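You operate a simulated robot arm through the tools that you are given. There is no shell and no other tool. Be economical: measure what you need, move in short steps, check, and stop when the job is done.

Carry out the task below with a simulated two-armed robot. There is one attempt and no reset: what you move stays moved.

## Task
Put the folded grey cloth on the top of table 2. Fetch the orange bead and set it on the yellow tile. Pick up the beige carton marked "hose ends" from the top of table 3 with one hand, pass it to the other hand and put it on the turning stand on table 2. Take the yellow sponge and leave it in the black basket. Put the orange cup in the bottom of the sink. Shut the drawer marked small. Take the pink cup and put it on the middle of the wooden box. Put the orange pot from the top of table 2 on the large blue tile. The order is free. Set down upright: beige carton, orange cup, pink cup.

It is judged by the outcome, as a careful person would: the job done as asked, and still so three seconds after it is handed in. It fails if anything else is knocked over, pushed out of place, dropped, spilled or broken. Flat cloth is picked up by pressing the open fingertips on it (5 to 10 N) and closing them slowly along it; thin cloth reads only 2 to 8 mm in the jaws.

## Robot
Two 7-joint arms with two-finger grippers on one trunk, on a base that drives. Base frame: it is fixed to the floor where the robot stands at the start and does not move with it; the origin is under the middle of the robot, x ahead of it, y to its left, z up. Readings come in mm, rad, newtons and seconds.
The left shoulder is at the start at [78, 151, 888], the right one opposite. With the tool pointing down near the work surface each hand reaches from about 100 to 700 mm from the robot's upright axis, wherever it stands, measured 20 degrees to its own side. Places, roughly: beige carton [750, 2750, 750]; black basket (21x15x8 cm) [-3600, -4600, 200]; bottom of the sink [-4200, 4500, 700]; drawer marked small [-8400, -700, 800]; folded grey cloth (11x8x3 cm) [500, -200, 800]; large blue tile (9x9x1 cm) [-1800, 3100, 800]; middle of the wooden box (18x15 cm) [-5760, 2220, 840]; orange bead (4x4x3 cm) [600, -900, 800]; orange cup (7x7x7 cm) [-5800, -1800, 800]; orange pot [-2000, 3000, 750]; pink cup (8x8x9 cm) [-5700, 1900, 800]; top of table 2 [-2100, 800, 800]; turning stand on table 2 [-1800, -200, 800]; yellow sponge (8x5x3 cm) [-5100, -2700, 1000]; yellow tile [500, -1250, 750]. Payload 2.54 kg a hand.
The tool frame of a hand sits at the grasp point between the pads (the TCP): z along the fingers, y along the line on which they close. The tips reach 30 mm beyond it. The gripper opens to 116 mm. The gripper's body begins 95 mm behind the TCP.
Orientation is that of the tool frame in the base frame, as a unit quaternion [x, y, z, w]. With the fingers straight down and closing along the base's y, the tool's x points along the base's -x, its y along +y and its z along -z.

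## Interface
- The arms move only by the tool step_arm. It takes "left_deltas", "right_deltas" or both (then of equal length, played together; a hand with none holds still); each is a list of rows, each a list of 7 numbers: the shift along the tool's x, y, z in units of 100 mm (1.0 is 100 mm), then the turn, a rotation vector about the tool's x, y, z in units of 180 degrees (1.0 is 180 degrees), then the opening, from 0 (shut) to 1 (fully open). In form: [[x, y, z, rx, ry, rz, claw], ...]. A call has 1 to 12 rows; each row is the pose to reach, as a shift and turn from the pose commanded when the call began, along the tool's axes at that moment. A call with a number of a shift or a turn outside -1 to 1 is refused whole. A row lasts 0.2 s, in which the tool goes at most 50 mm and 0.15 rad; a call with a longer step from one row to the next is refused whole, and so is a gripper value outside its range. Where a pose cannot be reached the arm comes as near as it can. A force on the tool above 40 N (or 10 N above the force at the start of the call, whichever is more), or a blocked arm, ends the call early, and 0.2 s more pass. The fingers move at their own pace (about 72 mm/s each) and stop on an object; they squeeze with about 38 N. The grip force told is the motor's: it shows also when the fingers shut on nothing. Time passes only in rows, and 0.2 s behind the last, so rows that repeat a pose let the fingers close. The reply holds the time, the measured pose of the TCP, the force on the tool along the base axes, the opening and the grip force, in the units named above and with some noise, with the torque about the TCP (base axes, N m) and any sound that the robot's microphone picked up.
- Cameras (640 x 400 px; columns grow to the right, rows downward): "scene" is now at [146, -48.8, 1054.3]; the picture's right is [-0.53, -0.85, 0.00], its down [-0.10, 0.06, -0.99] and it looks along [0.84, -0.53, -0.11] (base axes); focal length 259 px, centre (320, 200). "left" rides on the left gripper at [69, 15, -122] in its tool frame; the picture's right is [-0.21, 0.98, 0.00], its down [-0.83, -0.18, -0.53] and it looks along [-0.52, -0.12, 0.85] (tool axes); focal length 251 px, centre (320, 200). "right" rides on the right gripper at [69, -15, -122] in its tool frame; the picture's right is [0.21, 0.98, 0.00], its down [-0.83, 0.18, -0.53] and it looks along [-0.52, 0.11, 0.85] (tool axes); focal length 251 px, centre (320, 200). There is no depth. A picture from a camera that has moved, and an enlarged one, comes with that camera's place and axes in the base frame and with its lens.
- capture(camera): a new picture of that camera. No time passes.
- move_column(by): slides the trunk up (or, below 0, down) by that many mm; the arms and the scene camera ride with it, the base frame stays. It gives what a move gives, with no picture.
- roll_base(legs): drives the robot by 1 to 6 legs, each [ahead, left, turn to the left] in mm, mm and rad, along the robot's own axes; the way and the turn of a leg run together, so that a leg with both is an arc; at most 1500 mm and 3.142 rad a leg. The arms and the cameras ride along, it lands a little off, and it stops where it bumps. It gives what a move gives.
- aim_head(pan, tilt): turns the head with the scene camera to pan (to the left, within 1.396 rad either way) and tilt (down, from -0.506 to 1.204), counted from straight ahead of the robot. It gives what a move gives.
- inspect(camera, box): a new picture of the part [left, top, right, bottom] of that camera's present view, enlarged. No time passes.
- sign_off(): hands the job in; it is judged then, once.

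Work in short steps. Places have to be worked out from the pictures, the camera data and where the tool is seen: move nearer, look again, correct. Check each grasp and each placing, and mend what went wrong. You have 483 turns and 226 pictures in all, those below and enlarged ones among them. Open the grippers and draw the arms clear of the work before you hand the job in, unless the task says otherwise; then end with one line.

The tools are called after "Call:" as a command line: name --argument value ..., lists and objects as JSON in quotes. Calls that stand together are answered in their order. step_arm: Moves the arms, as the interface text tells. Its arguments: {"type":"object","properties":{"left_deltas":{"type":"array","items":{"type":"array","items":{"type":"number"}}},"right_deltas":{"type":"array","items":{"type":"array","items":{"type":"number"}}}},"required":[]} The other tools are called the same way: move_column (by) slides the trunk up or down; roll_base (legs) drives the base; aim_head (pan, tilt) turns the head that bears the scene camera; capture (camera) takes a picture; inspect (camera, box) takes an enlarged picture of a part of a camera's view; sign_off () hands the job in.

At the start:

```text
time_s: 0.0
left_ee_pos: [480.8, -46.8, 1058.8]
left_orientation: [0.0, 1.0, 0.0, 0.0]
left_contact_force: [-1.1, 0.7, -0.6]
left_wrist_torque: [0.03, -0.03, 0.02]
left_grip_width: 116.1
left_gripper_force: 0.0
right_ee_pos: [325.8, -355.4, 979.5]
right_orientation: [0.0, 1.0, 0.0, 0.0]
right_contact_force: [-0.2, 0.0, 0.6]
right_wrist_torque: [-0.02, 0.03, 0.0]
right_grip_width: 115.7
right_gripper_force: 0.2
trunk travel left (down, up): [-125.0, 164.0]
robot x, y, heading: [1.3, -2.1, -0.001]
head pan, tilt: [-0.557, 0.113]
```

scene: 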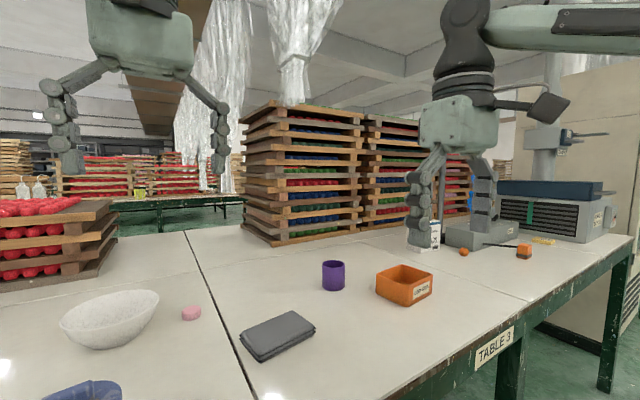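
right: 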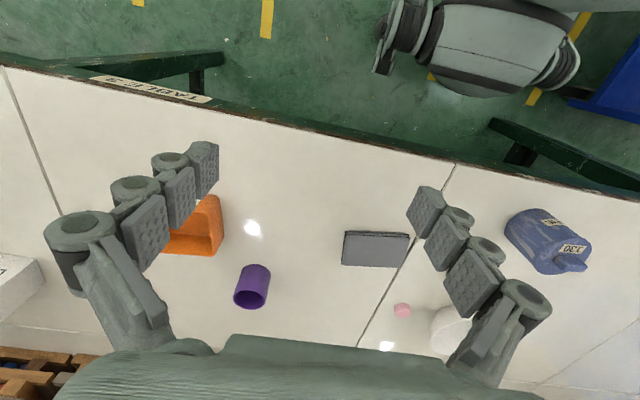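
left: 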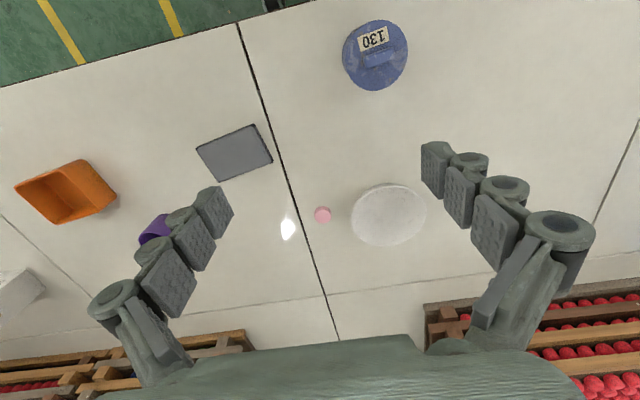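

The cloth lies at about [536, -210] with its top at z ≈ 773. Before moving anything I look to the right along table 3 for the bead and the tile.

Call:
aim_head --pan -1.1 --tilt 0.35

Call:
capture --camera "scene"

```text
time_s: 1.0
left_ee_pos: [478.6, -45.4, 1058.9]
left_orientation: [-0.001, 1.0, 0.0, 0.0]
left_contact_force: [0.5, -0.9, 0.0]
left_wrist_torque: [-0.02, -0.02, 0.0]
left_grip_width: 115.9
left_gripper_force: 0.0
right_ee_pos: [325.6, -354.0, 979.0]
right_orientation: [-0.001, 1.0, 0.0, 0.0]
right_contact_force: [-0.3, 0.9, 0.4]
right_wrist_torque: [0.0, 0.0, 0.03]
right_grip_width: 116.1
right_gripper_force: 0.1
trunk travel left (down, up): [-125.0, 164.0]
robot x, y, heading: [-1.9, -4.0, 0.004]
head pan, tilt: [-1.1, 0.351]
```

```text
222 pictures are left
camera scene: at [110.0, -83.0, 1032.3], right [-0.89, -0.45, 0.0], down [-0.16, 0.31, -0.94], along [0.43, -0.84, -0.34], focal length 259 px, centre (320, 200)
```

scene: 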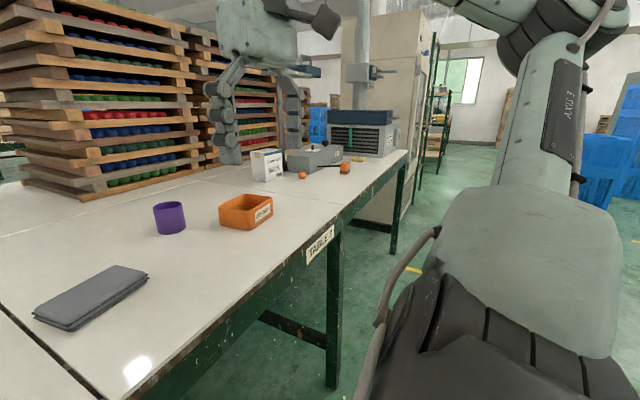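

The floor beside the table is clear. I tuck the left hand back and drive right about 700 mm to look at the bead.

Call:
step_arm --left_deltas '[[0.3, 0.3, 0, 0, 0, 0, 1], [0.6, 0.6, 0, 0, 0, 0, 1], [1, 1, 0, 0, 0, 0, 1]]'

Call:
roll_base --legs '[[0, -700, 0]]'

Call:
aim_head --pan -0.6 --tilt 0.4

Call:
capture --camera "scene"

Call:
capture --camera "right"

```text
refused: row 3 steps farther than a row can; nothing moved
```

```text
time_s: 8.0
left_ee_pos: [477.1, -733.0, 1059.0]
left_orientation: [0.003, 1.0, 0.0, 0.0]
left_contact_force: [0.0, 0.2, 0.0]
left_wrist_torque: [0.0, -0.02, 0.03]
left_grip_width: 116.2
left_gripper_force: 0.1
right_ee_pos: [322.2, -1041.4, 979.1]
right_orientation: [0.004, 1.0, 0.001, 0.001]
right_contact_force: [-0.1, -0.1, 0.7]
right_wrist_torque: [0.02, 0.01, 0.01]
right_grip_width: 116.0
right_gripper_force: 0.1
trunk travel left (down, up): [-125.0, 164.0]
robot x, y, heading: [-1.1, -680.9, -0.006]
head pan, tilt: [-1.1, 0.351]
```

```text
time_s: 8.9
left_ee_pos: [477.6, -732.3, 1058.8]
left_orientation: [0.004, 1.0, 0.0, 0.0]
left_contact_force: [0.4, 0.0, -0.2]
left_wrist_torque: [0.02, 0.02, -0.02]
left_grip_width: 115.9
left_gripper_force: 0.1
right_ee_pos: [322.1, -1039.9, 978.6]
right_orientation: [0.004, 1.0, 0.0, 0.0]
right_contact_force: [0.1, -0.2, 0.7]
right_wrist_torque: [0.0, 0.01, 0.0]
right_grip_width: 115.9
right_gripper_force: 0.1
trunk travel left (down, up): [-125.0, 164.0]
robot x, y, heading: [-1.6, -684.6, -0.001]
head pan, tilt: [-0.6, 0.4]
```

```text
221 pictures are left
camera scene: at [141.8, -737.1, 1027.7], right [-0.57, -0.82, 0.0], down [-0.32, 0.22, -0.92], along [0.76, -0.53, -0.39], focal length 259 px, centre (320, 200)
```

scene: 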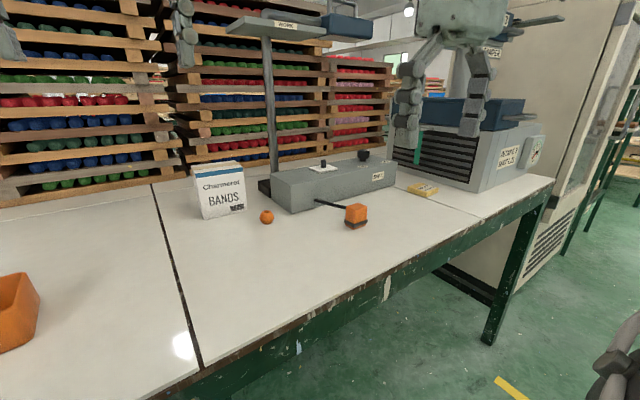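

```text
220 pictures are left
camera right: at [252.9, -1055.3, 1100.0], right [-0.21, 0.98, 0.0], down [0.83, 0.18, 0.53], along [0.52, 0.11, -0.85], focal length 251 px, centre (320, 200)
```

right: 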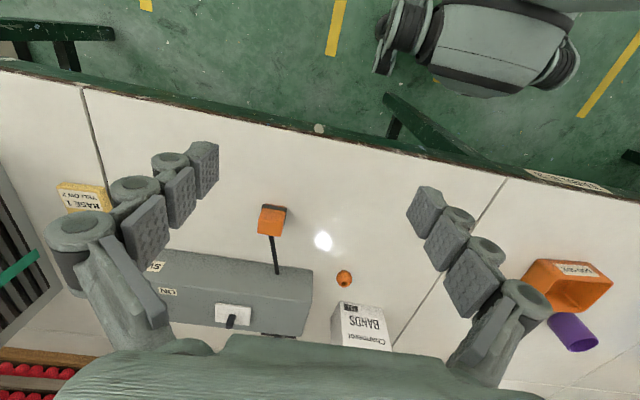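

The bead (ball with a hole) is at about [620, -931]; the orange cube on the grey device is a lever knob and must stay untouched. I bring the right hand over the bead in steps, and draw the left hand back.

Call:
step_arm --left_deltas '[[0.3, 0.3, 0, 0, 0, 0, 1], [0.6, 0.6, 0, 0, 0, 0, 1], [0.9, 0.9, 0, 0, 0, 0, 1]]' --right_deltas '[[-0.33, 0.12, 0, 0, 0, 0, 1], [-0.66, 0.24, 0, 0, 0, 0, 0.8], [-1.0, 0.37, 0, 0, 0, 0, 0.7]]'

Call:
step_arm --right_deltas '[[-0.33, 0.12, 0, 0, 0, 0, 0.7], [-0.66, 0.24, 0, 0, 0, 0, 0.7], [-1.0, 0.37, 0, 0, 0, 0, 0.7]]'

Call:
step_arm --right_deltas '[[-0.3, 0.12, 0.3, 0, 0, 0, 0.7], [-0.5, 0.24, 0.6, 0, 0, 0, 0.7], [-0.7, 0.35, 0.9, 0, 0, 0, 0.7]]'

Call:
capture --camera "right"

Call:
capture --camera "scene"

```text
time_s: 9.7
left_ee_pos: [385.1, -642.2, 1057.7]
left_orientation: [0.002, 1.0, -0.002, 0.0]
left_contact_force: [0.8, -0.9, 0.0]
left_wrist_torque: [0.0, -0.01, 0.01]
left_grip_width: 116.2
left_gripper_force: 0.0
right_ee_pos: [422.2, -1002.8, 979.5]
right_orientation: [0.003, 1.0, 0.001, 0.001]
right_contact_force: [-0.5, 0.3, -1.0]
right_wrist_torque: [0.02, -0.01, -0.01]
right_grip_width: 81.4
right_gripper_force: 0.0
trunk travel left (down, up): [-125.0, 164.0]
robot x, y, heading: [-3.2, -678.9, -0.004]
head pan, tilt: [-0.6, 0.4]
```

```text
time_s: 10.5
left_ee_pos: [385.4, -642.3, 1058.8]
left_orientation: [0.003, 1.0, 0.0, 0.0]
left_contact_force: [-0.4, 0.2, 0.0]
left_wrist_torque: [0.0, 0.01, -0.01]
left_grip_width: 116.0
left_gripper_force: 0.0
right_ee_pos: [522.2, -968.7, 981.6]
right_orientation: [0.003, 1.0, 0.0, 0.0]
right_contact_force: [-0.8, -0.1, -0.7]
right_wrist_torque: [0.0, 0.0, 0.0]
right_grip_width: 81.5
right_gripper_force: 0.0
trunk travel left (down, up): [-125.0, 164.0]
robot x, y, heading: [-1.9, -685.1, -0.0]
head pan, tilt: [-0.6, 0.4]
```

```text
time_s: 11.3
left_ee_pos: [385.9, -642.8, 1058.5]
left_orientation: [0.003, 1.0, 0.0, -0.001]
left_contact_force: [-0.1, 0.1, -0.3]
left_wrist_torque: [0.03, -0.01, 0.01]
left_grip_width: 116.1
left_gripper_force: 0.0
right_ee_pos: [590.4, -933.3, 889.9]
right_orientation: [0.003, 1.0, 0.0, 0.001]
right_contact_force: [0.7, -0.5, -0.9]
right_wrist_torque: [0.02, -0.04, 0.01]
right_grip_width: 81.3
right_gripper_force: 0.0
trunk travel left (down, up): [-125.0, 164.0]
robot x, y, heading: [-2.4, -685.1, -0.006]
head pan, tilt: [-0.6, 0.4]
```

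```text
219 pictures are left
camera right: at [521.9, -948.7, 1010.4], right [-0.21, 0.98, 0.0], down [0.83, 0.18, 0.53], along [0.52, 0.11, -0.84], focal length 251 px, centre (320, 200)
```

right: 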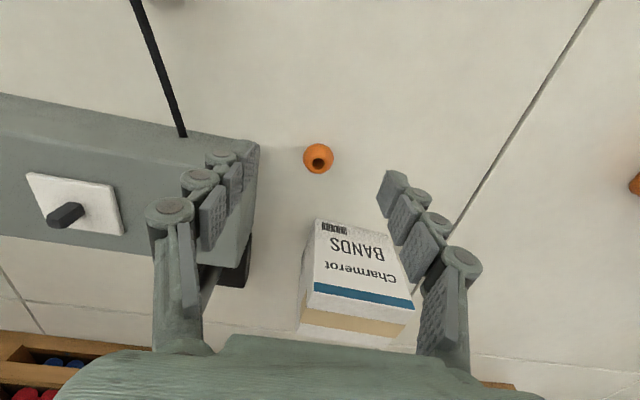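

```text
218 pictures are left
camera scene: at [142.0, -737.1, 1027.7], right [-0.57, -0.82, 0.0], down [-0.32, 0.22, -0.92], along [0.76, -0.52, -0.39], focal length 259 px, centre (320, 200)
```

scene: 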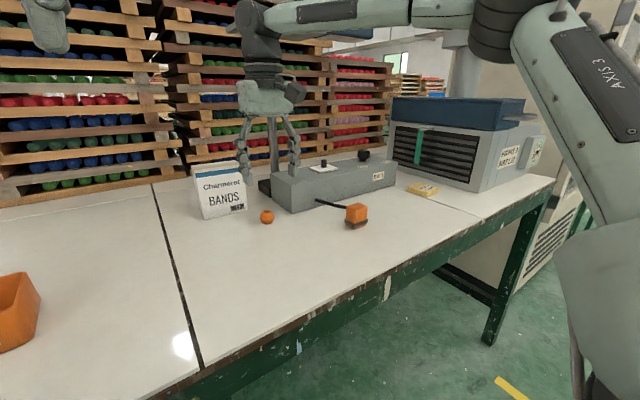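

Bead at about [621, -929], with the device end close on the right; I narrow the jaws to ~58 mm and descend over it to TCP z ≈ 800.

Call:
step_arm --right_deltas '[[-0.31, 0.04, 0, 0, 0, 0, 0.5], [-0.31, 0.04, 0, 0, 0, 0, 0.5], [-0.31, 0.04, 0.3, 0, 0, 0, 0.5], [-0.31, 0.04, 0.6, 0, 0, 0, 0.5], [-0.31, 0.04, 0.75, 0, 0, 0, 0.5], [-0.31, 0.04, 0.9, 0, 0, 0, 0.5]]'

Call:
capture --camera "right"

```text
time_s: 12.7
left_ee_pos: [386.0, -642.4, 1057.5]
left_orientation: [0.002, 1.0, 0.0, 0.0]
left_contact_force: [0.5, -0.2, -0.2]
left_wrist_torque: [0.0, 0.0, 0.01]
left_grip_width: 115.8
left_gripper_force: 0.1
right_ee_pos: [621.9, -929.7, 799.6]
right_orientation: [0.004, 1.0, -0.001, 0.0]
right_contact_force: [0.5, 0.0, -0.2]
right_wrist_torque: [-0.03, -0.02, 0.03]
right_grip_width: 57.9
right_gripper_force: 0.0
trunk travel left (down, up): [-125.0, 164.0]
robot x, y, heading: [1.8, -688.2, -0.005]
head pan, tilt: [-0.6, 0.4]
```

```text
217 pictures are left
camera right: at [552.6, -945.0, 921.6], right [-0.21, 0.98, 0.0], down [0.83, 0.18, 0.53], along [0.52, 0.11, -0.85], focal length 251 px, centre (320, 200)
```

right: 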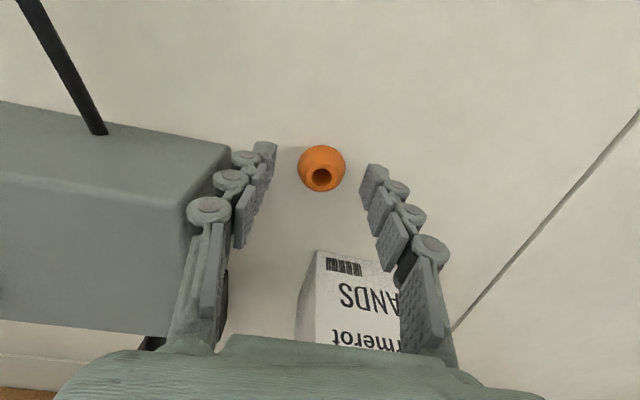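

The bead sits centred between the tips. I lower 10 mm more and close gently.

Call:
step_arm --right_deltas '[[0, 0, 0.06, 0, 0, 0, 0.5], [0, 0, 0.11, 0, 0, 0, 0.5], [0, 0, 0.11, 0, 0, 0, 0.2], [0, 0, 0.11, 0, 0, 0, 0.2], [0, 0, 0.11, 0, 0, 0, 0.2]]'

```text
time_s: 13.9
left_ee_pos: [385.7, -641.7, 1059.1]
left_orientation: [0.002, 1.0, -0.001, 0.0]
left_contact_force: [0.2, 0.3, -0.9]
left_wrist_torque: [0.0, 0.0, 0.01]
left_grip_width: 115.8
left_gripper_force: 0.1
right_ee_pos: [622.8, -928.8, 789.7]
right_orientation: [0.003, 1.0, 0.0, 0.002]
right_contact_force: [0.4, 0.3, 10.4]
right_wrist_torque: [0.03, 0.06, -0.01]
right_grip_width: 28.3
right_gripper_force: 38.3
trunk travel left (down, up): [-125.0, 164.0]
robot x, y, heading: [-1.2, -683.0, 0.001]
head pan, tilt: [-0.6, 0.4]
```

Gripped at 28 mm with the tips touching the table (surface z ≈ 759). I lift 100 mm and check.

Call:
step_arm --right_deltas '[[0, 0, -0.1, 0, 0, 0, 0.15], [0, 0, -0.4, 0, 0, 0, 0.15], [0, 0, -0.8, 0, 0, 0, 0.15], [0, 0, -1.0, 0, 0, 0, 0.15]]'

Call:
capture --camera "right"

```text
time_s: 14.9
left_ee_pos: [384.7, -642.4, 1058.0]
left_orientation: [0.003, 1.0, 0.0, 0.0]
left_contact_force: [0.4, 0.3, -1.1]
left_wrist_torque: [0.02, -0.01, -0.01]
left_grip_width: 116.0
left_gripper_force: 0.0
right_ee_pos: [623.9, -930.5, 890.6]
right_orientation: [0.002, 1.0, 0.0, 0.0]
right_contact_force: [0.0, -0.5, -0.1]
right_wrist_torque: [-0.01, -0.01, 0.04]
right_grip_width: 27.7
right_gripper_force: 37.6
trunk travel left (down, up): [-125.0, 164.0]
robot x, y, heading: [-3.1, -683.3, -0.005]
head pan, tilt: [-0.6, 0.4]
```

```text
216 pictures are left
camera right: at [556.1, -945.5, 1011.2], right [-0.21, 0.98, 0.0], down [0.83, 0.18, 0.53], along [0.52, 0.11, -0.85], focal length 251 px, centre (320, 200)
```

right: 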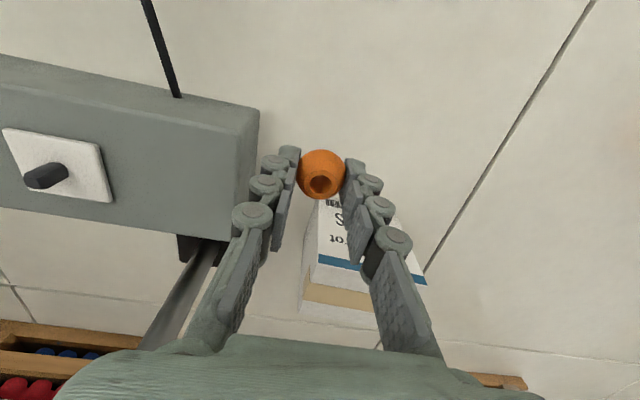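

The bead is held at the tips. The tile computes to about [537, -1372]; I raise the hand, draw it back and drive right 450 mm.

Call:
step_arm --right_deltas '[[0, 0, -0.4, 0, 0, 0, 0.15], [0.2, 0, -0.8, 0, 0, 0, 0.15], [0.6, 0, -1.0, 0, 0, 0, 0.15], [1.0, 0, -1.0, 0, 0, 0, 0.15]]'

Call:
step_arm --right_deltas '[[0.4, 0, 0, 0, 0, 0, 0.15], [0.8, 0, 0, 0, 0, 0, 0.15]]'

Call:
roll_base --legs '[[0, -450, 0]]'

Call:
capture --camera "scene"

Call:
capture --camera "right"

```text
time_s: 15.9
left_ee_pos: [385.8, -642.8, 1058.4]
left_orientation: [0.002, 1.0, 0.0, -0.001]
left_contact_force: [0.2, 0.6, 0.5]
left_wrist_torque: [0.01, 0.01, -0.02]
left_grip_width: 116.0
left_gripper_force: 0.0
right_ee_pos: [523.9, -930.6, 989.6]
right_orientation: [0.003, 1.0, 0.0, 0.0]
right_contact_force: [0.0, -0.6, 0.5]
right_wrist_torque: [-0.02, 0.01, -0.02]
right_grip_width: 28.1
right_gripper_force: 37.4
right hand out of reach, approached as far as the arm can: row 1, 2
trunk travel left (down, up): [-125.0, 164.0]
robot x, y, heading: [-1.1, -681.3, -0.008]
head pan, tilt: [-0.6, 0.4]
```

```text
time_s: 16.5
left_ee_pos: [385.0, -642.3, 1058.3]
left_orientation: [0.003, 1.0, 0.001, 0.001]
left_contact_force: [-0.2, -0.7, -0.4]
left_wrist_torque: [0.03, -0.02, 0.01]
left_grip_width: 116.0
left_gripper_force: 0.1
right_ee_pos: [442.6, -926.6, 989.6]
right_orientation: [0.003, 1.0, 0.0, 0.0]
right_contact_force: [-0.4, -0.3, 0.3]
right_wrist_torque: [0.01, 0.01, 0.02]
right_grip_width: 27.8
right_gripper_force: 38.3
trunk travel left (down, up): [-125.0, 164.0]
robot x, y, heading: [-2.8, -686.2, -0.007]
head pan, tilt: [-0.6, 0.4]
```

```text
time_s: 21.4
left_ee_pos: [383.1, -1101.0, 1058.7]
left_orientation: [0.005, 1.0, 0.0, 0.0]
left_contact_force: [0.7, 0.2, 0.8]
left_wrist_torque: [0.03, 0.01, -0.01]
left_grip_width: 116.1
left_gripper_force: 0.1
right_ee_pos: [437.3, -1385.8, 990.2]
right_orientation: [0.006, 1.0, -0.001, 0.001]
right_contact_force: [-0.3, 0.6, 0.5]
right_wrist_torque: [-0.02, -0.01, 0.04]
right_grip_width: 28.0
right_gripper_force: 38.3
trunk travel left (down, up): [-125.0, 164.0]
robot x, y, heading: [-5.0, -1140.9, -0.017]
head pan, tilt: [-0.6, 0.4]
```

```text
215 pictures are left
camera scene: at [137.7, -1195.2, 1027.7], right [-0.57, -0.82, 0.0], down [-0.32, 0.22, -0.92], along [0.75, -0.53, -0.39], focal length 259 px, centre (320, 200)
```

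scene: 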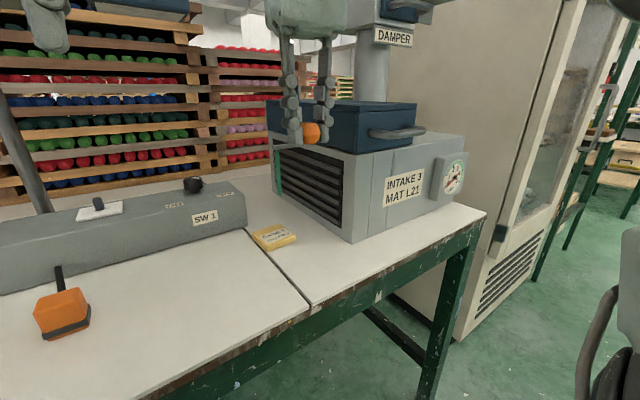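

```text
214 pictures are left
camera right: at [368.6, -1400.7, 1110.9], right [-0.2, 0.98, 0.0], down [0.83, 0.17, 0.53], along [0.52, 0.11, -0.85], focal length 251 px, centre (320, 200)
```

right: 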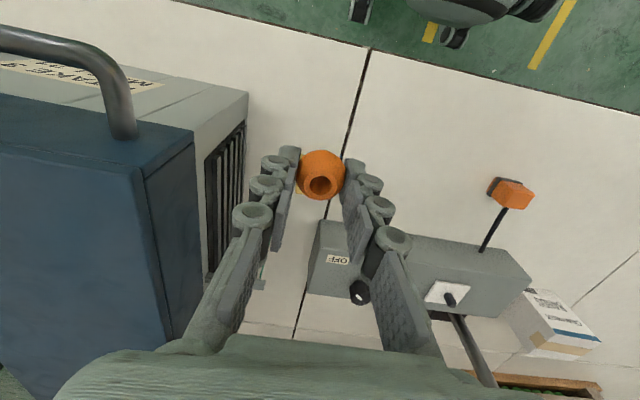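

The tile at about [543, -1371] is hidden under the bead in the hand view. I zoom in to make sure it's the yellow tile.

Call:
inspect --camera "scene" --box '[220, 200, 320, 262]'

```text
6.40 times, centred on (270, 231) of scene
camera zoom: at [137.7, -1195.2, 1027.7], right [-0.57, -0.82, 0.0], down [-0.32, 0.22, -0.92], along [0.75, -0.53, -0.39], focal length 1657 px, centre (640, 2)
```

zoom: 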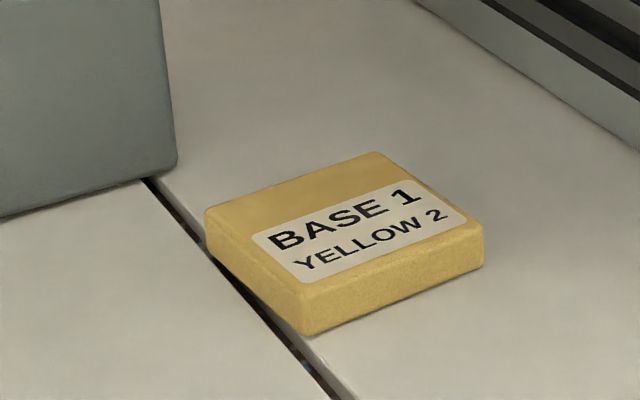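

It's the yellow tile; centre of its top is about [539, -1370, 775]. I move over it and come down partway.

Call:
step_arm --right_deltas '[[-0.4, 0.08, 0, 0, 0, 0, 0.15], [-0.8, 0.16, 0, 0, 0, 0, 0.15], [-1.0, 0.16, 0.2, 0, 0, 0, 0.15], [-1.0, 0.16, 0.6, 0, 0, 0, 0.15], [-1.0, 0.16, 1.0, 0, 0, 0, 0.15]]'

Call:
capture --camera "right"

Call:
capture --camera "scene"

```text
time_s: 22.6
left_ee_pos: [381.7, -1101.5, 1058.5]
left_orientation: [0.005, 1.0, 0.0, -0.001]
left_contact_force: [-0.3, -0.4, 0.2]
left_wrist_torque: [0.02, 0.0, 0.0]
left_grip_width: 115.9
left_gripper_force: 0.0
right_ee_pos: [536.7, -1370.0, 890.8]
right_orientation: [0.006, 1.0, 0.0, 0.001]
right_contact_force: [-0.2, -0.3, -0.5]
right_wrist_torque: [-0.02, 0.01, 0.03]
right_grip_width: 27.8
right_gripper_force: 37.8
trunk travel left (down, up): [-125.0, 164.0]
robot x, y, heading: [-2.5, -1139.5, -0.007]
head pan, tilt: [-0.6, 0.4]
```

```text
212 pictures are left
camera right: at [468.0, -1384.7, 1011.5], right [-0.2, 0.98, 0.0], down [0.83, 0.17, 0.53], along [0.52, 0.11, -0.85], focal length 251 px, centre (320, 200)
```

right: 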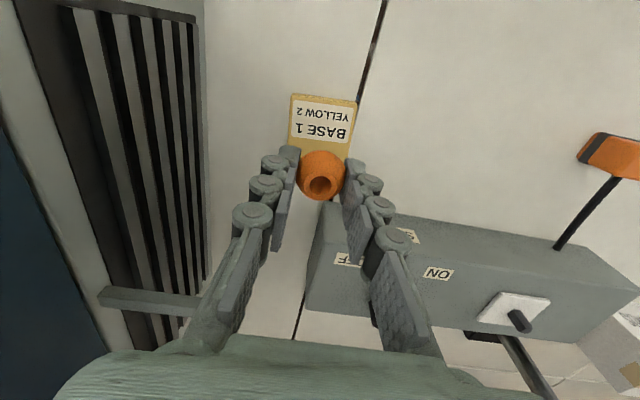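

```text
211 pictures are left
camera scene: at [137.7, -1195.2, 1027.7], right [-0.57, -0.82, 0.0], down [-0.32, 0.22, -0.92], along [0.75, -0.53, -0.39], focal length 259 px, centre (320, 200)
```

scene: 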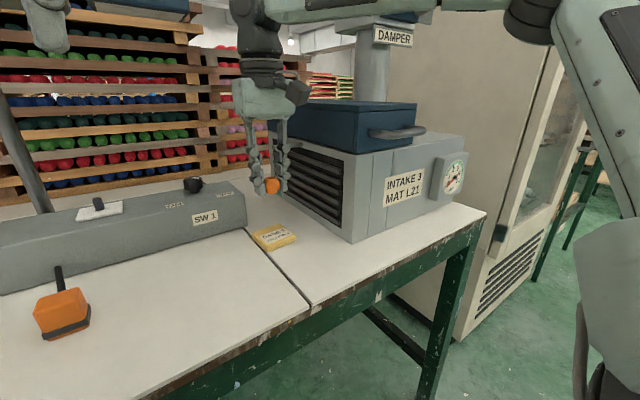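

The tile's centre is at [540, -1371], under the bead. I lower until the bead nearly touches.

Call:
step_arm --right_deltas '[[-0.03, 0, 0.4, 0, 0, 0, 0.15], [-0.03, 0, 0.7, 0, 0, 0, 0.15], [-0.03, 0, 0.78, 0, 0, 0, 0.15], [-0.03, 0, 0.8, 0, 0, 0, 0.15]]'

Call:
capture --camera "right"

Call:
inspect --camera "scene" --box '[220, 180, 320, 262]'

```text
time_s: 23.6
left_ee_pos: [381.4, -1102.5, 1059.0]
left_orientation: [0.005, 1.0, -0.001, 0.0]
left_contact_force: [0.1, -0.4, 0.9]
left_wrist_torque: [0.01, 0.01, 0.02]
left_grip_width: 116.0
left_gripper_force: 0.1
right_ee_pos: [540.8, -1373.2, 809.5]
right_orientation: [0.005, 1.0, 0.0, 0.0]
right_contact_force: [0.4, 0.8, -0.2]
right_wrist_torque: [-0.01, 0.01, -0.01]
right_grip_width: 27.9
right_gripper_force: 38.4
trunk travel left (down, up): [-125.0, 164.0]
robot x, y, heading: [-5.6, -1140.6, -0.007]
head pan, tilt: [-0.6, 0.4]
```

```text
210 pictures are left
camera right: at [471.8, -1386.9, 930.2], right [-0.2, 0.98, 0.0], down [0.83, 0.17, 0.53], along [0.52, 0.11, -0.85], focal length 251 px, centre (320, 200)
```

right: 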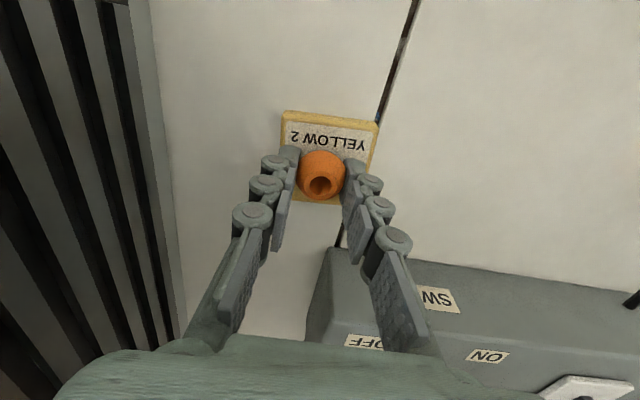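

```text
4.88 times, centred on (270, 221) of scene
camera zoom: at [137.7, -1195.1, 1027.7], right [-0.57, -0.82, 0.0], down [-0.32, 0.22, -0.92], along [0.75, -0.53, -0.39], focal length 1263 px, centre (564, 98)
```

zoom: 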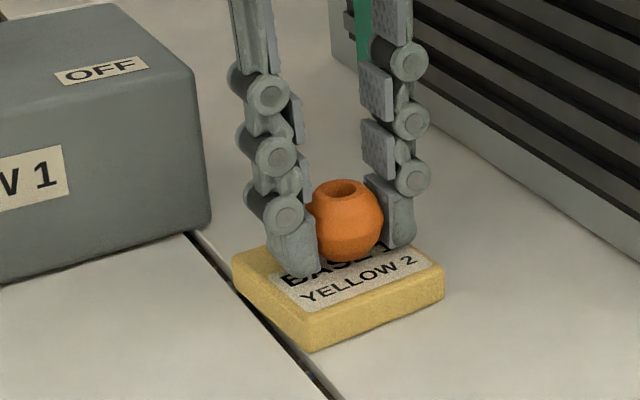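

The bead hovers just over the tile, slightly toward the back. I lower a few mm and feel for contact.

Call:
step_arm --right_deltas '[[0.04, 0.01, 0.02, 0, 0, 0, 0.15], [0.04, 0.01, 0.04, 0, 0, 0, 0.15], [0.04, 0.01, 0.04, 0, 0, 0, 0.15]]'

```text
time_s: 24.4
left_ee_pos: [382.1, -1101.7, 1058.1]
left_orientation: [0.006, 1.0, -0.001, 0.0]
left_contact_force: [0.4, -0.4, 0.0]
left_wrist_torque: [0.01, -0.02, -0.02]
left_grip_width: 116.1
left_gripper_force: 0.1
right_ee_pos: [536.4, -1372.3, 805.4]
right_orientation: [0.005, 1.0, 0.0, 0.0]
right_contact_force: [0.2, 1.1, 0.1]
right_wrist_torque: [0.03, 0.03, 0.0]
right_grip_width: 27.8
right_gripper_force: 38.0
trunk travel left (down, up): [-125.0, 164.0]
robot x, y, heading: [-3.1, -1140.4, -0.011]
head pan, tilt: [-0.6, 0.4]
```

No contact yet; a further 3 mm.

Call:
step_arm --right_deltas '[[0, 0, 0.02, 0, 0, 0, 0.15], [0, 0, 0.035, 0, 0, 0, 0.15], [0, 0, 0.035, 0, 0, 0, 0.15]]'

```text
time_s: 25.2
left_ee_pos: [379.6, -1101.5, 1059.9]
left_orientation: [0.005, 1.0, -0.001, 0.0]
left_contact_force: [-0.1, -0.9, -0.7]
left_wrist_torque: [-0.01, -0.01, 0.01]
left_grip_width: 116.1
left_gripper_force: 0.0
right_ee_pos: [536.1, -1370.8, 805.3]
right_orientation: [0.006, 1.0, 0.0, 0.003]
right_contact_force: [0.9, -6.1, 26.4]
right_wrist_torque: [-0.18, 0.07, -0.04]
right_grip_width: 27.3
right_gripper_force: 38.5
trunk travel left (down, up): [-125.0, 164.0]
robot x, y, heading: [-8.1, -1142.7, -0.006]
head pan, tilt: [-0.6, 0.4]
```

Contact felt. I ease up slightly and open gently.

Call:
step_arm --right_deltas '[[0, 0, -0.025, 0, 0, 0, 0.15], [0, 0, -0.03, 0, 0, 0, 0.3], [0, 0, -0.03, 0, 0, 0, 0.4], [0, 0, -0.03, 0, 0, 0, 0.45], [0, 0, -0.2, 0, 0, 0, 0.45], [0, 0, -0.6, 0, 0, 0, 0.45], [0, 0, -1.0, 0, 0, 0, 0.45]]'

Call:
inspect --camera "scene" --box '[220, 180, 320, 262]'

```text
time_s: 26.8
left_ee_pos: [382.2, -1101.2, 1058.6]
left_orientation: [0.005, 1.0, 0.0, 0.0]
left_contact_force: [-0.5, -0.2, -0.4]
left_wrist_torque: [0.0, -0.02, -0.05]
left_grip_width: 116.0
left_gripper_force: 0.1
right_ee_pos: [537.1, -1368.9, 902.8]
right_orientation: [0.006, 1.0, -0.001, 0.0]
right_contact_force: [0.4, 0.3, -1.1]
right_wrist_torque: [0.02, 0.02, 0.0]
right_grip_width: 51.9
right_gripper_force: 0.2
trunk travel left (down, up): [-125.0, 164.0]
robot x, y, heading: [-5.7, -1136.9, -0.01]
head pan, tilt: [-0.6, 0.4]
```

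```text
4.88 times, centred on (270, 221) of scene
camera zoom: at [137.5, -1195.1, 1027.7], right [-0.57, -0.82, 0.0], down [-0.32, 0.22, -0.92], along [0.75, -0.53, -0.39], focal length 1263 px, centre (564, 98)
```

zoom: 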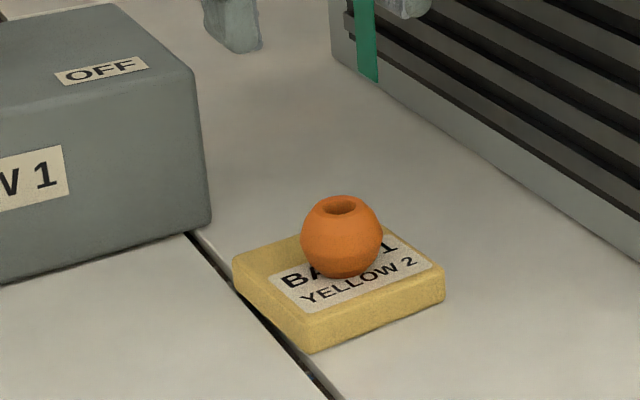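

Bead stands on the tile. I raise and retract the right hand, then drive back left toward the cloth.

Call:
step_arm --right_deltas '[[0, 0, -0.4, 0, 0, 0, 0.6], [0.3, 0, -0.7, 0, 0, 0, 0.8], [0.7, 0, -0.8, 0, 0, 0, 1], [1, 0, -0.8, 0, 0, 0, 1]]'

Call:
step_arm --right_deltas '[[0.45, 0, 0, 0, 0, 0.04, 1], [0.9, 0, 0, 0, 0, 0.08, 1], [0.9, 0, 0, 0, 0, 0.12, 1], [0.9, 0, 0, 0, 0, 0.16, 1], [0.9, 0, 0, 0, 0, 0.2, 1], [0.9, 0, 0, 0, 0, 0.24, 1], [0.9, 0, 0, 0, 0, 0.28, 1], [0.9, 0, 0, 0, 0, 0.32, 1], [0.9, 0, 0, 0, 0, 0.36, 1], [0.9, 0, 0, 0, 0, 0.4, 1], [0.9, 0, 0, 0, 0, 0.436, 1]]'

Call:
roll_base --legs '[[0, 1140, 0]]'

Call:
capture --camera "right"

Call:
aim_head --pan -0.3 --tilt 0.6

Call:
capture --camera "scene"

```text
time_s: 27.8
left_ee_pos: [380.8, -1102.5, 1058.3]
left_orientation: [0.005, 1.0, 0.0, 0.0]
left_contact_force: [-1.0, -0.5, -0.2]
left_wrist_torque: [-0.02, -0.03, 0.02]
left_grip_width: 115.7
left_gripper_force: 0.0
right_ee_pos: [437.2, -1371.8, 982.7]
right_orientation: [0.006, 1.0, -0.001, 0.0]
right_contact_force: [-0.1, -0.5, 0.3]
right_wrist_torque: [-0.02, -0.01, -0.03]
right_grip_width: 115.9
right_gripper_force: 0.1
trunk travel left (down, up): [-125.0, 164.0]
robot x, y, heading: [-8.9, -1146.0, -0.009]
head pan, tilt: [-0.6, 0.4]
```

```text
time_s: 30.2
left_ee_pos: [381.3, -1102.2, 1058.8]
left_orientation: [0.005, 1.0, -0.001, 0.0]
left_contact_force: [0.0, -1.0, 0.8]
left_wrist_torque: [0.03, 0.03, 0.0]
left_grip_width: 115.8
left_gripper_force: 0.0
right_ee_pos: [347.5, -1368.8, 983.0]
right_orientation: [0.638, 0.77, 0.0, 0.0]
right_contact_force: [0.5, -0.2, -0.7]
right_wrist_torque: [0.0, -0.02, -0.02]
right_grip_width: 115.8
right_gripper_force: 0.0
trunk travel left (down, up): [-125.0, 164.0]
robot x, y, heading: [-9.4, -1143.2, -0.016]
head pan, tilt: [-0.6, 0.4]
```

```text
time_s: 41.4
left_ee_pos: [402.1, 25.2, 1057.9]
left_orientation: [0.012, 1.0, -0.001, 0.0]
left_contact_force: [0.4, 0.6, -0.8]
left_wrist_torque: [0.0, -0.04, -0.02]
left_grip_width: 116.5
left_gripper_force: 0.1
right_ee_pos: [363.3, -240.1, 981.8]
right_orientation: [0.642, 0.767, -0.001, 0.0]
right_contact_force: [0.0, 0.5, -0.4]
right_wrist_torque: [0.0, 0.01, 0.03]
right_grip_width: 116.0
right_gripper_force: 0.0
trunk travel left (down, up): [-125.0, 164.0]
robot x, y, heading: [14.8, -8.7, -0.025]
head pan, tilt: [-0.6, 0.4]
```

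```text
207 pictures are left
camera right: at [336.8, -175.3, 1103.5], right [0.92, 0.38, 0.0], down [0.32, -0.78, 0.53], along [0.2, -0.49, -0.85], focal length 251 px, centre (320, 200)
```

right: 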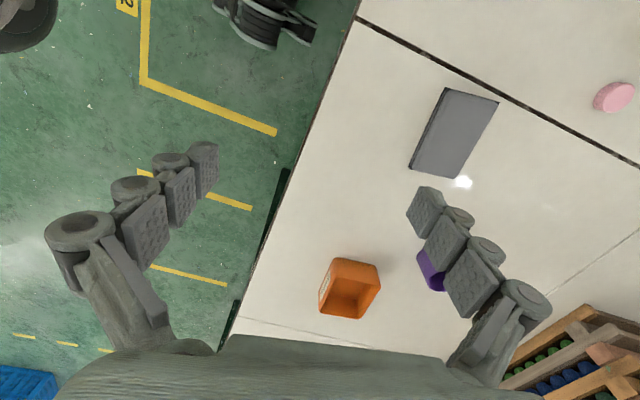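

```text
time_s: 42.2
left_ee_pos: [401.8, 25.6, 1058.2]
left_orientation: [0.012, 1.0, 0.001, -0.001]
left_contact_force: [-0.2, -0.3, -0.9]
left_wrist_torque: [-0.03, 0.02, -0.02]
left_grip_width: 116.0
left_gripper_force: 0.1
right_ee_pos: [363.4, -240.6, 983.2]
right_orientation: [0.642, 0.767, 0.0, 0.0]
right_contact_force: [-0.5, 0.1, 1.4]
right_wrist_torque: [0.01, -0.02, 0.02]
right_grip_width: 116.1
right_gripper_force: 0.1
trunk travel left (down, up): [-125.0, 164.0]
robot x, y, heading: [16.1, -9.3, -0.027]
head pan, tilt: [-0.3, 0.6]
```

```text
206 pictures are left
camera scene: at [165.4, -38.7, 1009.5], right [-0.32, -0.95, 0.0], down [-0.54, 0.18, -0.83], along [0.78, -0.26, -0.56], focal length 259 px, centre (320, 200)
```

scene: 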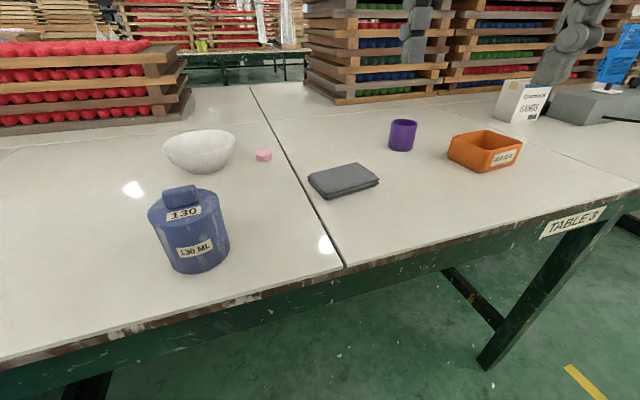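

The cloth's centre is about [538, -205], and the jaw line matches its short side. I move over it in two steps.

Call:
step_arm --right_deltas '[[0.01, 0.45, 0, 0, 0, 0, 1], [0.02, 0.9, 0, 0, 0, 0, 1]]'

Call:
step_arm --right_deltas '[[0.01, 0.45, 0, 0, 0, 0, 1], [0.02, 0.88, 0.2, 0, 0, 0, 1], [0.02, 0.88, 0.6, 0, 0, 0, 1], [0.02, 0.88, 1.0, 0, 0, 0, 1]]'

Call:
capture --camera "right"

Call:
capture --camera "scene"

```text
time_s: 42.8
left_ee_pos: [403.6, 24.8, 1057.9]
left_orientation: [0.011, 1.0, 0.0, 0.0]
left_contact_force: [0.5, 0.1, 0.0]
left_wrist_torque: [0.0, 0.02, 0.04]
left_grip_width: 115.9
left_gripper_force: 0.1
right_ee_pos: [454.9, -224.2, 982.3]
right_orientation: [0.642, 0.767, 0.0, -0.001]
right_contact_force: [0.5, 0.1, -0.6]
right_wrist_torque: [0.02, -0.01, -0.06]
right_grip_width: 115.9
right_gripper_force: 0.0
trunk travel left (down, up): [-125.0, 164.0]
robot x, y, heading: [13.5, -10.9, -0.026]
head pan, tilt: [-0.3, 0.6]
```

```text
time_s: 43.8
left_ee_pos: [403.2, 24.6, 1058.2]
left_orientation: [0.012, 1.0, 0.0, 0.0]
left_contact_force: [0.8, 0.1, -0.1]
left_wrist_torque: [-0.01, 0.03, -0.01]
left_grip_width: 116.0
left_gripper_force: 0.2
right_ee_pos: [541.1, -206.4, 880.2]
right_orientation: [0.642, 0.766, 0.001, 0.001]
right_contact_force: [0.0, -0.3, -0.5]
right_wrist_torque: [0.0, -0.01, 0.02]
right_grip_width: 115.9
right_gripper_force: 0.1
trunk travel left (down, up): [-125.0, 164.0]
robot x, y, heading: [10.8, -9.9, -0.022]
head pan, tilt: [-0.3, 0.6]
```

```text
205 pictures are left
camera right: at [513.6, -140.6, 1002.0], right [0.92, 0.38, 0.0], down [0.32, -0.78, 0.53], along [0.21, -0.49, -0.85], focal length 251 px, centre (320, 200)
```

right: 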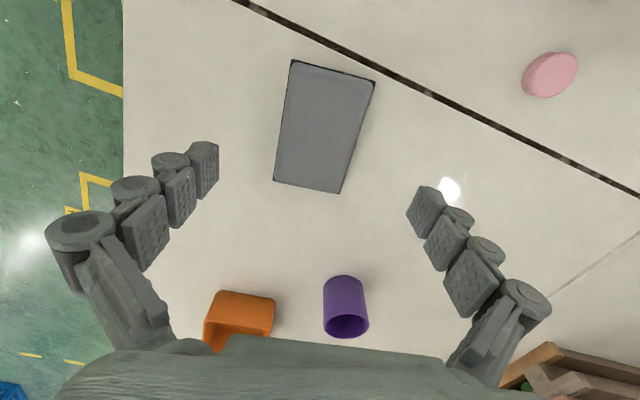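

```text
204 pictures are left
camera scene: at [165.5, -38.7, 1009.5], right [-0.32, -0.95, 0.0], down [-0.54, 0.18, -0.82], along [0.78, -0.26, -0.57], focal length 259 px, centre (320, 200)
```

scene: 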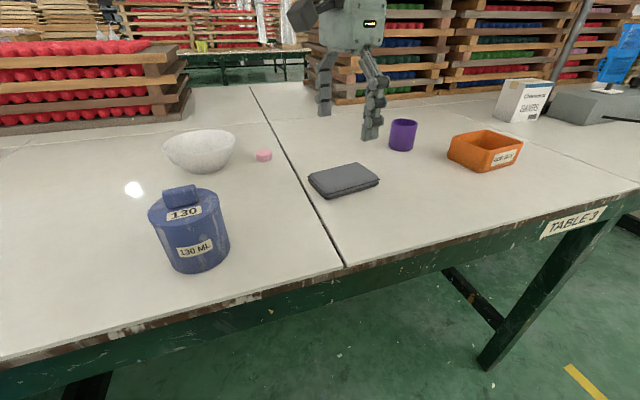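

The hand is centred over the cloth within a few mm. I descend with jaws fully open around its short sides to TCP z ≈ 794, tips just above the table.

Call:
step_arm --right_deltas '[[0.05, -0.01, 0.4, 0, 0, 0, 1], [0.05, -0.01, 0.7, 0, 0, 0, 1], [0.05, -0.01, 0.82, 0, 0, 0, 1], [0.05, -0.01, 0.86, 0, 0, 0, 1]]'

Call:
capture --camera "right"

Call:
inspect --camera "scene" --box '[270, 120, 430, 220]'

```text
time_s: 44.8
left_ee_pos: [403.1, 25.8, 1057.8]
left_orientation: [0.012, 1.0, -0.001, -0.001]
left_contact_force: [0.5, -0.2, -0.2]
left_wrist_torque: [0.0, 0.01, 0.01]
left_grip_width: 116.0
left_gripper_force: 0.2
right_ee_pos: [536.5, -199.3, 796.2]
right_orientation: [0.642, 0.766, 0.0, 0.0]
right_contact_force: [0.5, 0.5, -0.5]
right_wrist_torque: [0.02, 0.01, -0.03]
right_grip_width: 116.2
right_gripper_force: 0.1
trunk travel left (down, up): [-125.0, 164.0]
robot x, y, heading: [15.5, -11.5, -0.024]
head pan, tilt: [-0.3, 0.6]
```

```text
203 pictures are left
camera right: at [509.5, -133.5, 916.6], right [0.92, 0.38, 0.0], down [0.32, -0.78, 0.53], along [0.2, -0.49, -0.85], focal length 251 px, centre (320, 200)
```

right: 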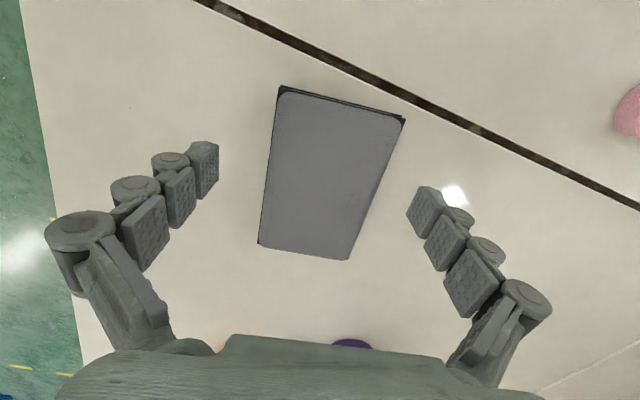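

```text
4.00 times, centred on (350, 170) of scene
camera zoom: at [165.4, -38.7, 1009.5], right [-0.32, -0.95, 0.0], down [-0.54, 0.18, -0.83], along [0.78, -0.26, -0.56], focal length 1036 px, centre (200, 320)
```

zoom: 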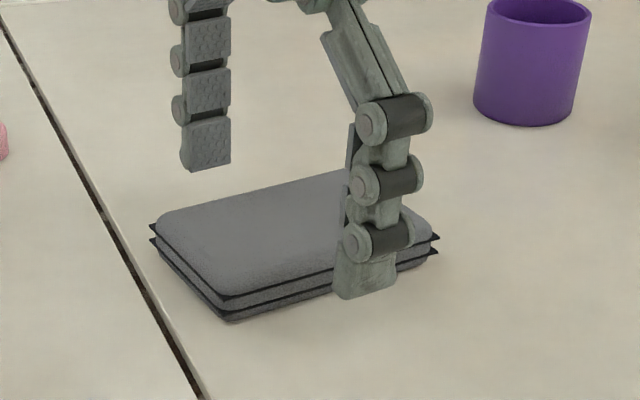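

The jaws straddle the cloth nicely. I close slowly along it.

Call:
step_arm --right_deltas '[[0, 0, 0.03, 0, 0, 0, 0.9], [0, 0, 0.03, 0, 0, 0, 0.8], [0, 0, 0.03, 0, 0, 0, 0.72], [0, 0, 0.03, 0, 0, 0, 0.66], [0, 0, 0.03, 0, 0, 0, 0.6], [0, 0, 0.03, 0, 0, 0, 0.6]]'

Call:
capture --camera "right"

```text
time_s: 46.2
left_ee_pos: [402.1, 25.6, 1059.1]
left_orientation: [0.012, 1.0, -0.002, 0.0]
left_contact_force: [0.3, 0.3, 0.4]
left_wrist_torque: [0.03, 0.01, -0.01]
left_grip_width: 116.0
left_gripper_force: 0.0
right_ee_pos: [535.5, -198.8, 792.6]
right_orientation: [0.642, 0.767, 0.0, 0.0]
right_contact_force: [0.5, 0.2, 0.5]
right_wrist_torque: [0.03, -0.03, 0.02]
right_grip_width: 70.1
right_gripper_force: 0.4
trunk travel left (down, up): [-125.0, 164.0]
robot x, y, heading: [14.4, -7.3, -0.028]
head pan, tilt: [-0.3, 0.6]
```

```text
201 pictures are left
camera right: at [509.5, -133.7, 913.9], right [0.92, 0.38, 0.0], down [0.32, -0.78, 0.53], along [0.2, -0.49, -0.85], focal length 251 px, centre (320, 200)
```

right: 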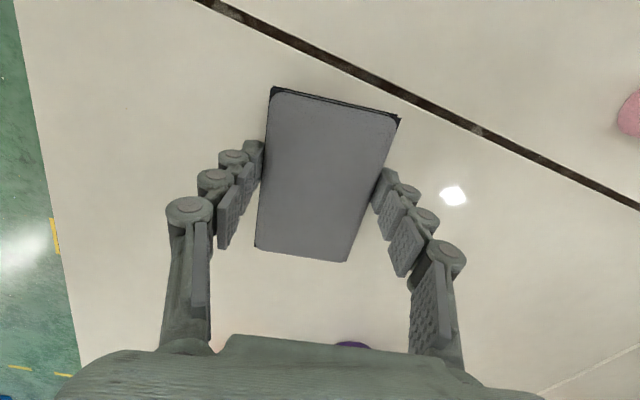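

The pads have reached the cloth's sides at ~70 mm; I keep closing.

Call:
step_arm --right_deltas '[[0, 0, 0, 0, 0, 0, 0.55], [0, 0, 0, 0, 0, 0, 0.5], [0, 0, 0, 0, 0, 0, 0.5], [0, 0, 0, 0, 0, 0, 0.5]]'

Call:
capture --camera "right"

```text
time_s: 47.2
left_ee_pos: [403.1, 24.9, 1059.1]
left_orientation: [0.012, 1.0, -0.002, -0.001]
left_contact_force: [0.0, 0.2, 0.3]
left_wrist_torque: [0.02, 0.0, 0.02]
left_grip_width: 116.1
left_gripper_force: 0.0
right_ee_pos: [536.5, -199.4, 793.8]
right_orientation: [0.642, 0.767, 0.0, 0.001]
right_contact_force: [0.1, 0.1, 2.3]
right_wrist_torque: [-0.04, 0.03, -0.01]
right_grip_width: 68.7
right_gripper_force: 37.4
trunk travel left (down, up): [-125.0, 164.0]
robot x, y, heading: [14.2, -8.7, -0.026]
head pan, tilt: [-0.3, 0.6]
```

```text
200 pictures are left
camera right: at [509.4, -133.7, 914.2], right [0.92, 0.38, 0.0], down [0.32, -0.78, 0.53], along [0.21, -0.49, -0.85], focal length 251 px, centre (320, 200)
```

right: 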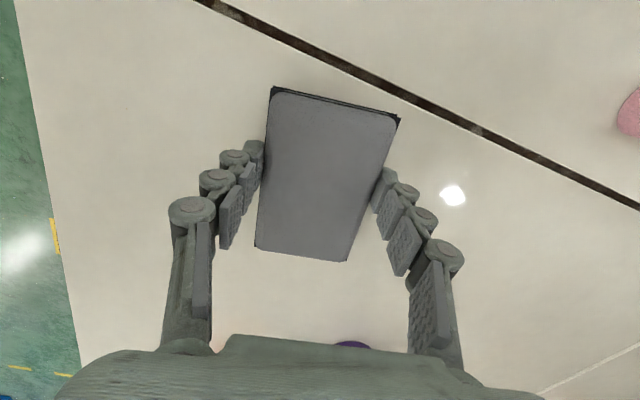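

The cloth holds as a firm block at 68.7 mm with 37 N. I lift it.

Call:
step_arm --right_deltas '[[0, 0, -0.1, 0, 0, 0, 0.4], [0, 0, -0.3, 0, 0, 0, 0.4], [0, 0, -0.6, 0, 0, 0, 0.4], [0, 0, -1.0, 0, 0, 0, 0.4]]'

Call:
capture --camera "right"

```text
time_s: 48.2
left_ee_pos: [403.3, 25.9, 1058.5]
left_orientation: [0.012, 1.0, 0.0, -0.001]
left_contact_force: [0.2, -0.1, -0.8]
left_wrist_torque: [-0.03, 0.03, 0.0]
left_grip_width: 116.1
left_gripper_force: 0.1
right_ee_pos: [536.5, -201.4, 893.4]
right_orientation: [0.642, 0.767, 0.0, -0.001]
right_contact_force: [-0.5, 0.2, -0.8]
right_wrist_torque: [0.0, 0.0, 0.02]
right_grip_width: 68.8
right_gripper_force: 37.8
trunk travel left (down, up): [-125.0, 164.0]
robot x, y, heading: [13.4, -12.3, -0.026]
head pan, tilt: [-0.3, 0.6]
```

```text
199 pictures are left
camera right: at [510.1, -135.5, 1014.0], right [0.92, 0.38, 0.0], down [0.32, -0.78, 0.53], along [0.2, -0.49, -0.85], focal length 251 px, centre (320, 200)
```

right: 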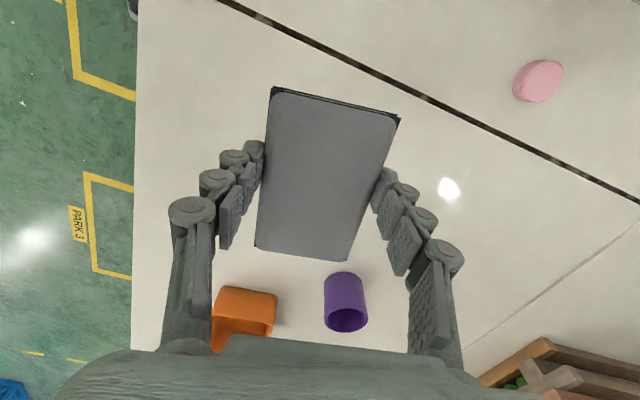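

Cloth held. I raise and retract both hands, back off a little and turn around to see table 2.

Call:
step_arm --left_deltas '[[0, 0, 0, 0, 0, 0, 0.5], [0.3, 0, 0, 0, 0, 0, 0.5], [0.6, 0, 0, 0, 0, 0, 0.5], [0.9, 0, 0, 0, 0, 0, 0.5]]' --right_deltas '[[0, 0, -0.45, 0, 0, 0, 0.4], [0, -0.15, -0.9, 0, 0, 0, 0.4], [0, -0.55, -1.0, 0, 0, 0, 0.4], [0, -0.95, -1.0, 0, 0, 0, 0.4]]'

Call:
step_arm --right_deltas '[[0, -0.45, 0, 0, 0, 0, 0.4], [0, -0.85, 0, 0, 0, 0, 0.4]]'

Call:
roll_base --legs '[[-250, 0, 0], [0, 0, 1.57]]'

Call:
aim_head --pan 1.0 --tilt 0.25

Call:
capture --camera "scene"

```text
time_s: 49.2
left_ee_pos: [314.2, 26.4, 1058.7]
left_orientation: [0.011, 1.0, -0.001, 0.0]
left_contact_force: [0.1, 0.1, -1.0]
left_wrist_torque: [0.02, 0.0, -0.01]
left_grip_width: 57.7
left_gripper_force: 0.1
right_ee_pos: [438.3, -219.3, 994.3]
right_orientation: [0.642, 0.766, 0.001, 0.001]
right_contact_force: [0.3, 0.1, -0.3]
right_wrist_torque: [0.02, 0.0, 0.01]
right_grip_width: 68.5
right_gripper_force: 37.9
trunk travel left (down, up): [-125.0, 164.0]
robot x, y, heading: [14.3, -11.7, -0.029]
head pan, tilt: [-0.3, 0.6]
```

```text
time_s: 49.8
left_ee_pos: [314.2, 26.1, 1059.7]
left_orientation: [0.013, 1.0, 0.0, 0.0]
left_contact_force: [-0.3, 0.3, 0.0]
left_wrist_torque: [0.01, 0.0, 0.01]
left_grip_width: 57.9
left_gripper_force: 0.0
right_ee_pos: [358.1, -231.9, 989.0]
right_orientation: [0.642, 0.766, 0.0, 0.0]
right_contact_force: [0.4, -0.3, -1.1]
right_wrist_torque: [-0.01, -0.01, -0.01]
right_grip_width: 68.7
right_gripper_force: 38.5
trunk travel left (down, up): [-125.0, 164.0]
robot x, y, heading: [13.3, -6.5, -0.025]
head pan, tilt: [-0.3, 0.6]
```

```text
time_s: 55.6
left_ee_pos: [-282.4, 297.0, 1058.7]
left_orientation: [-0.704, 0.71, -0.001, 0.001]
left_contact_force: [-0.5, -0.3, -0.5]
left_wrist_torque: [0.02, 0.0, -0.03]
left_grip_width: 58.2
left_gripper_force: 0.0
right_ee_pos: [-24.0, 345.2, 990.0]
right_orientation: [-0.095, 0.995, 0.0, 0.0]
right_contact_force: [-0.7, -0.2, -0.6]
right_wrist_torque: [-0.01, -0.02, 0.0]
right_grip_width: 68.6
right_gripper_force: 37.9
trunk travel left (down, up): [-125.0, 164.0]
robot x, y, heading: [-240.1, -1.7, 1.56]
head pan, tilt: [-0.3, 0.6]
```

```text
time_s: 57.1
left_ee_pos: [-282.2, 297.2, 1058.9]
left_orientation: [-0.704, 0.71, -0.001, 0.001]
left_contact_force: [-14.6, 4.3, 12.9]
left_wrist_torque: [-1.63, -1.79, -1.4]
left_grip_width: 58.1
left_gripper_force: 0.0
right_ee_pos: [-24.5, 345.9, 989.8]
right_orientation: [-0.096, 0.995, 0.0, 0.0]
right_contact_force: [-0.5, 0.6, 0.0]
right_wrist_torque: [-0.01, 0.03, 0.0]
right_grip_width: 68.8
right_gripper_force: 37.9
trunk travel left (down, up): [-125.0, 164.0]
robot x, y, heading: [-241.7, -4.8, 1.561]
head pan, tilt: [1.0, 0.25]
```

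```text
198 pictures are left
camera scene: at [-318.4, 119.3, 1042.7], right [0.57, 0.82, 0.0], down [0.19, -0.14, -0.97], along [-0.8, 0.56, -0.24], focal length 259 px, centre (320, 200)
```

scene: 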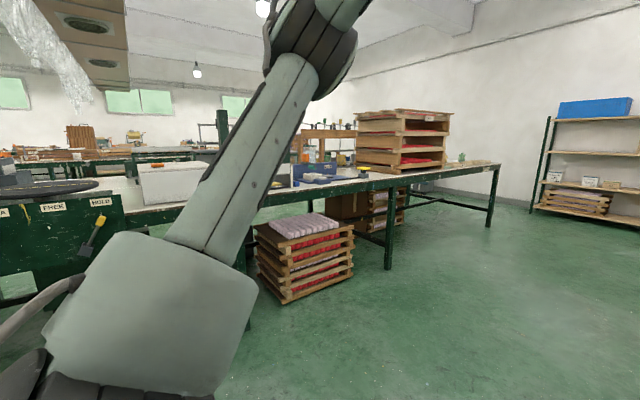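

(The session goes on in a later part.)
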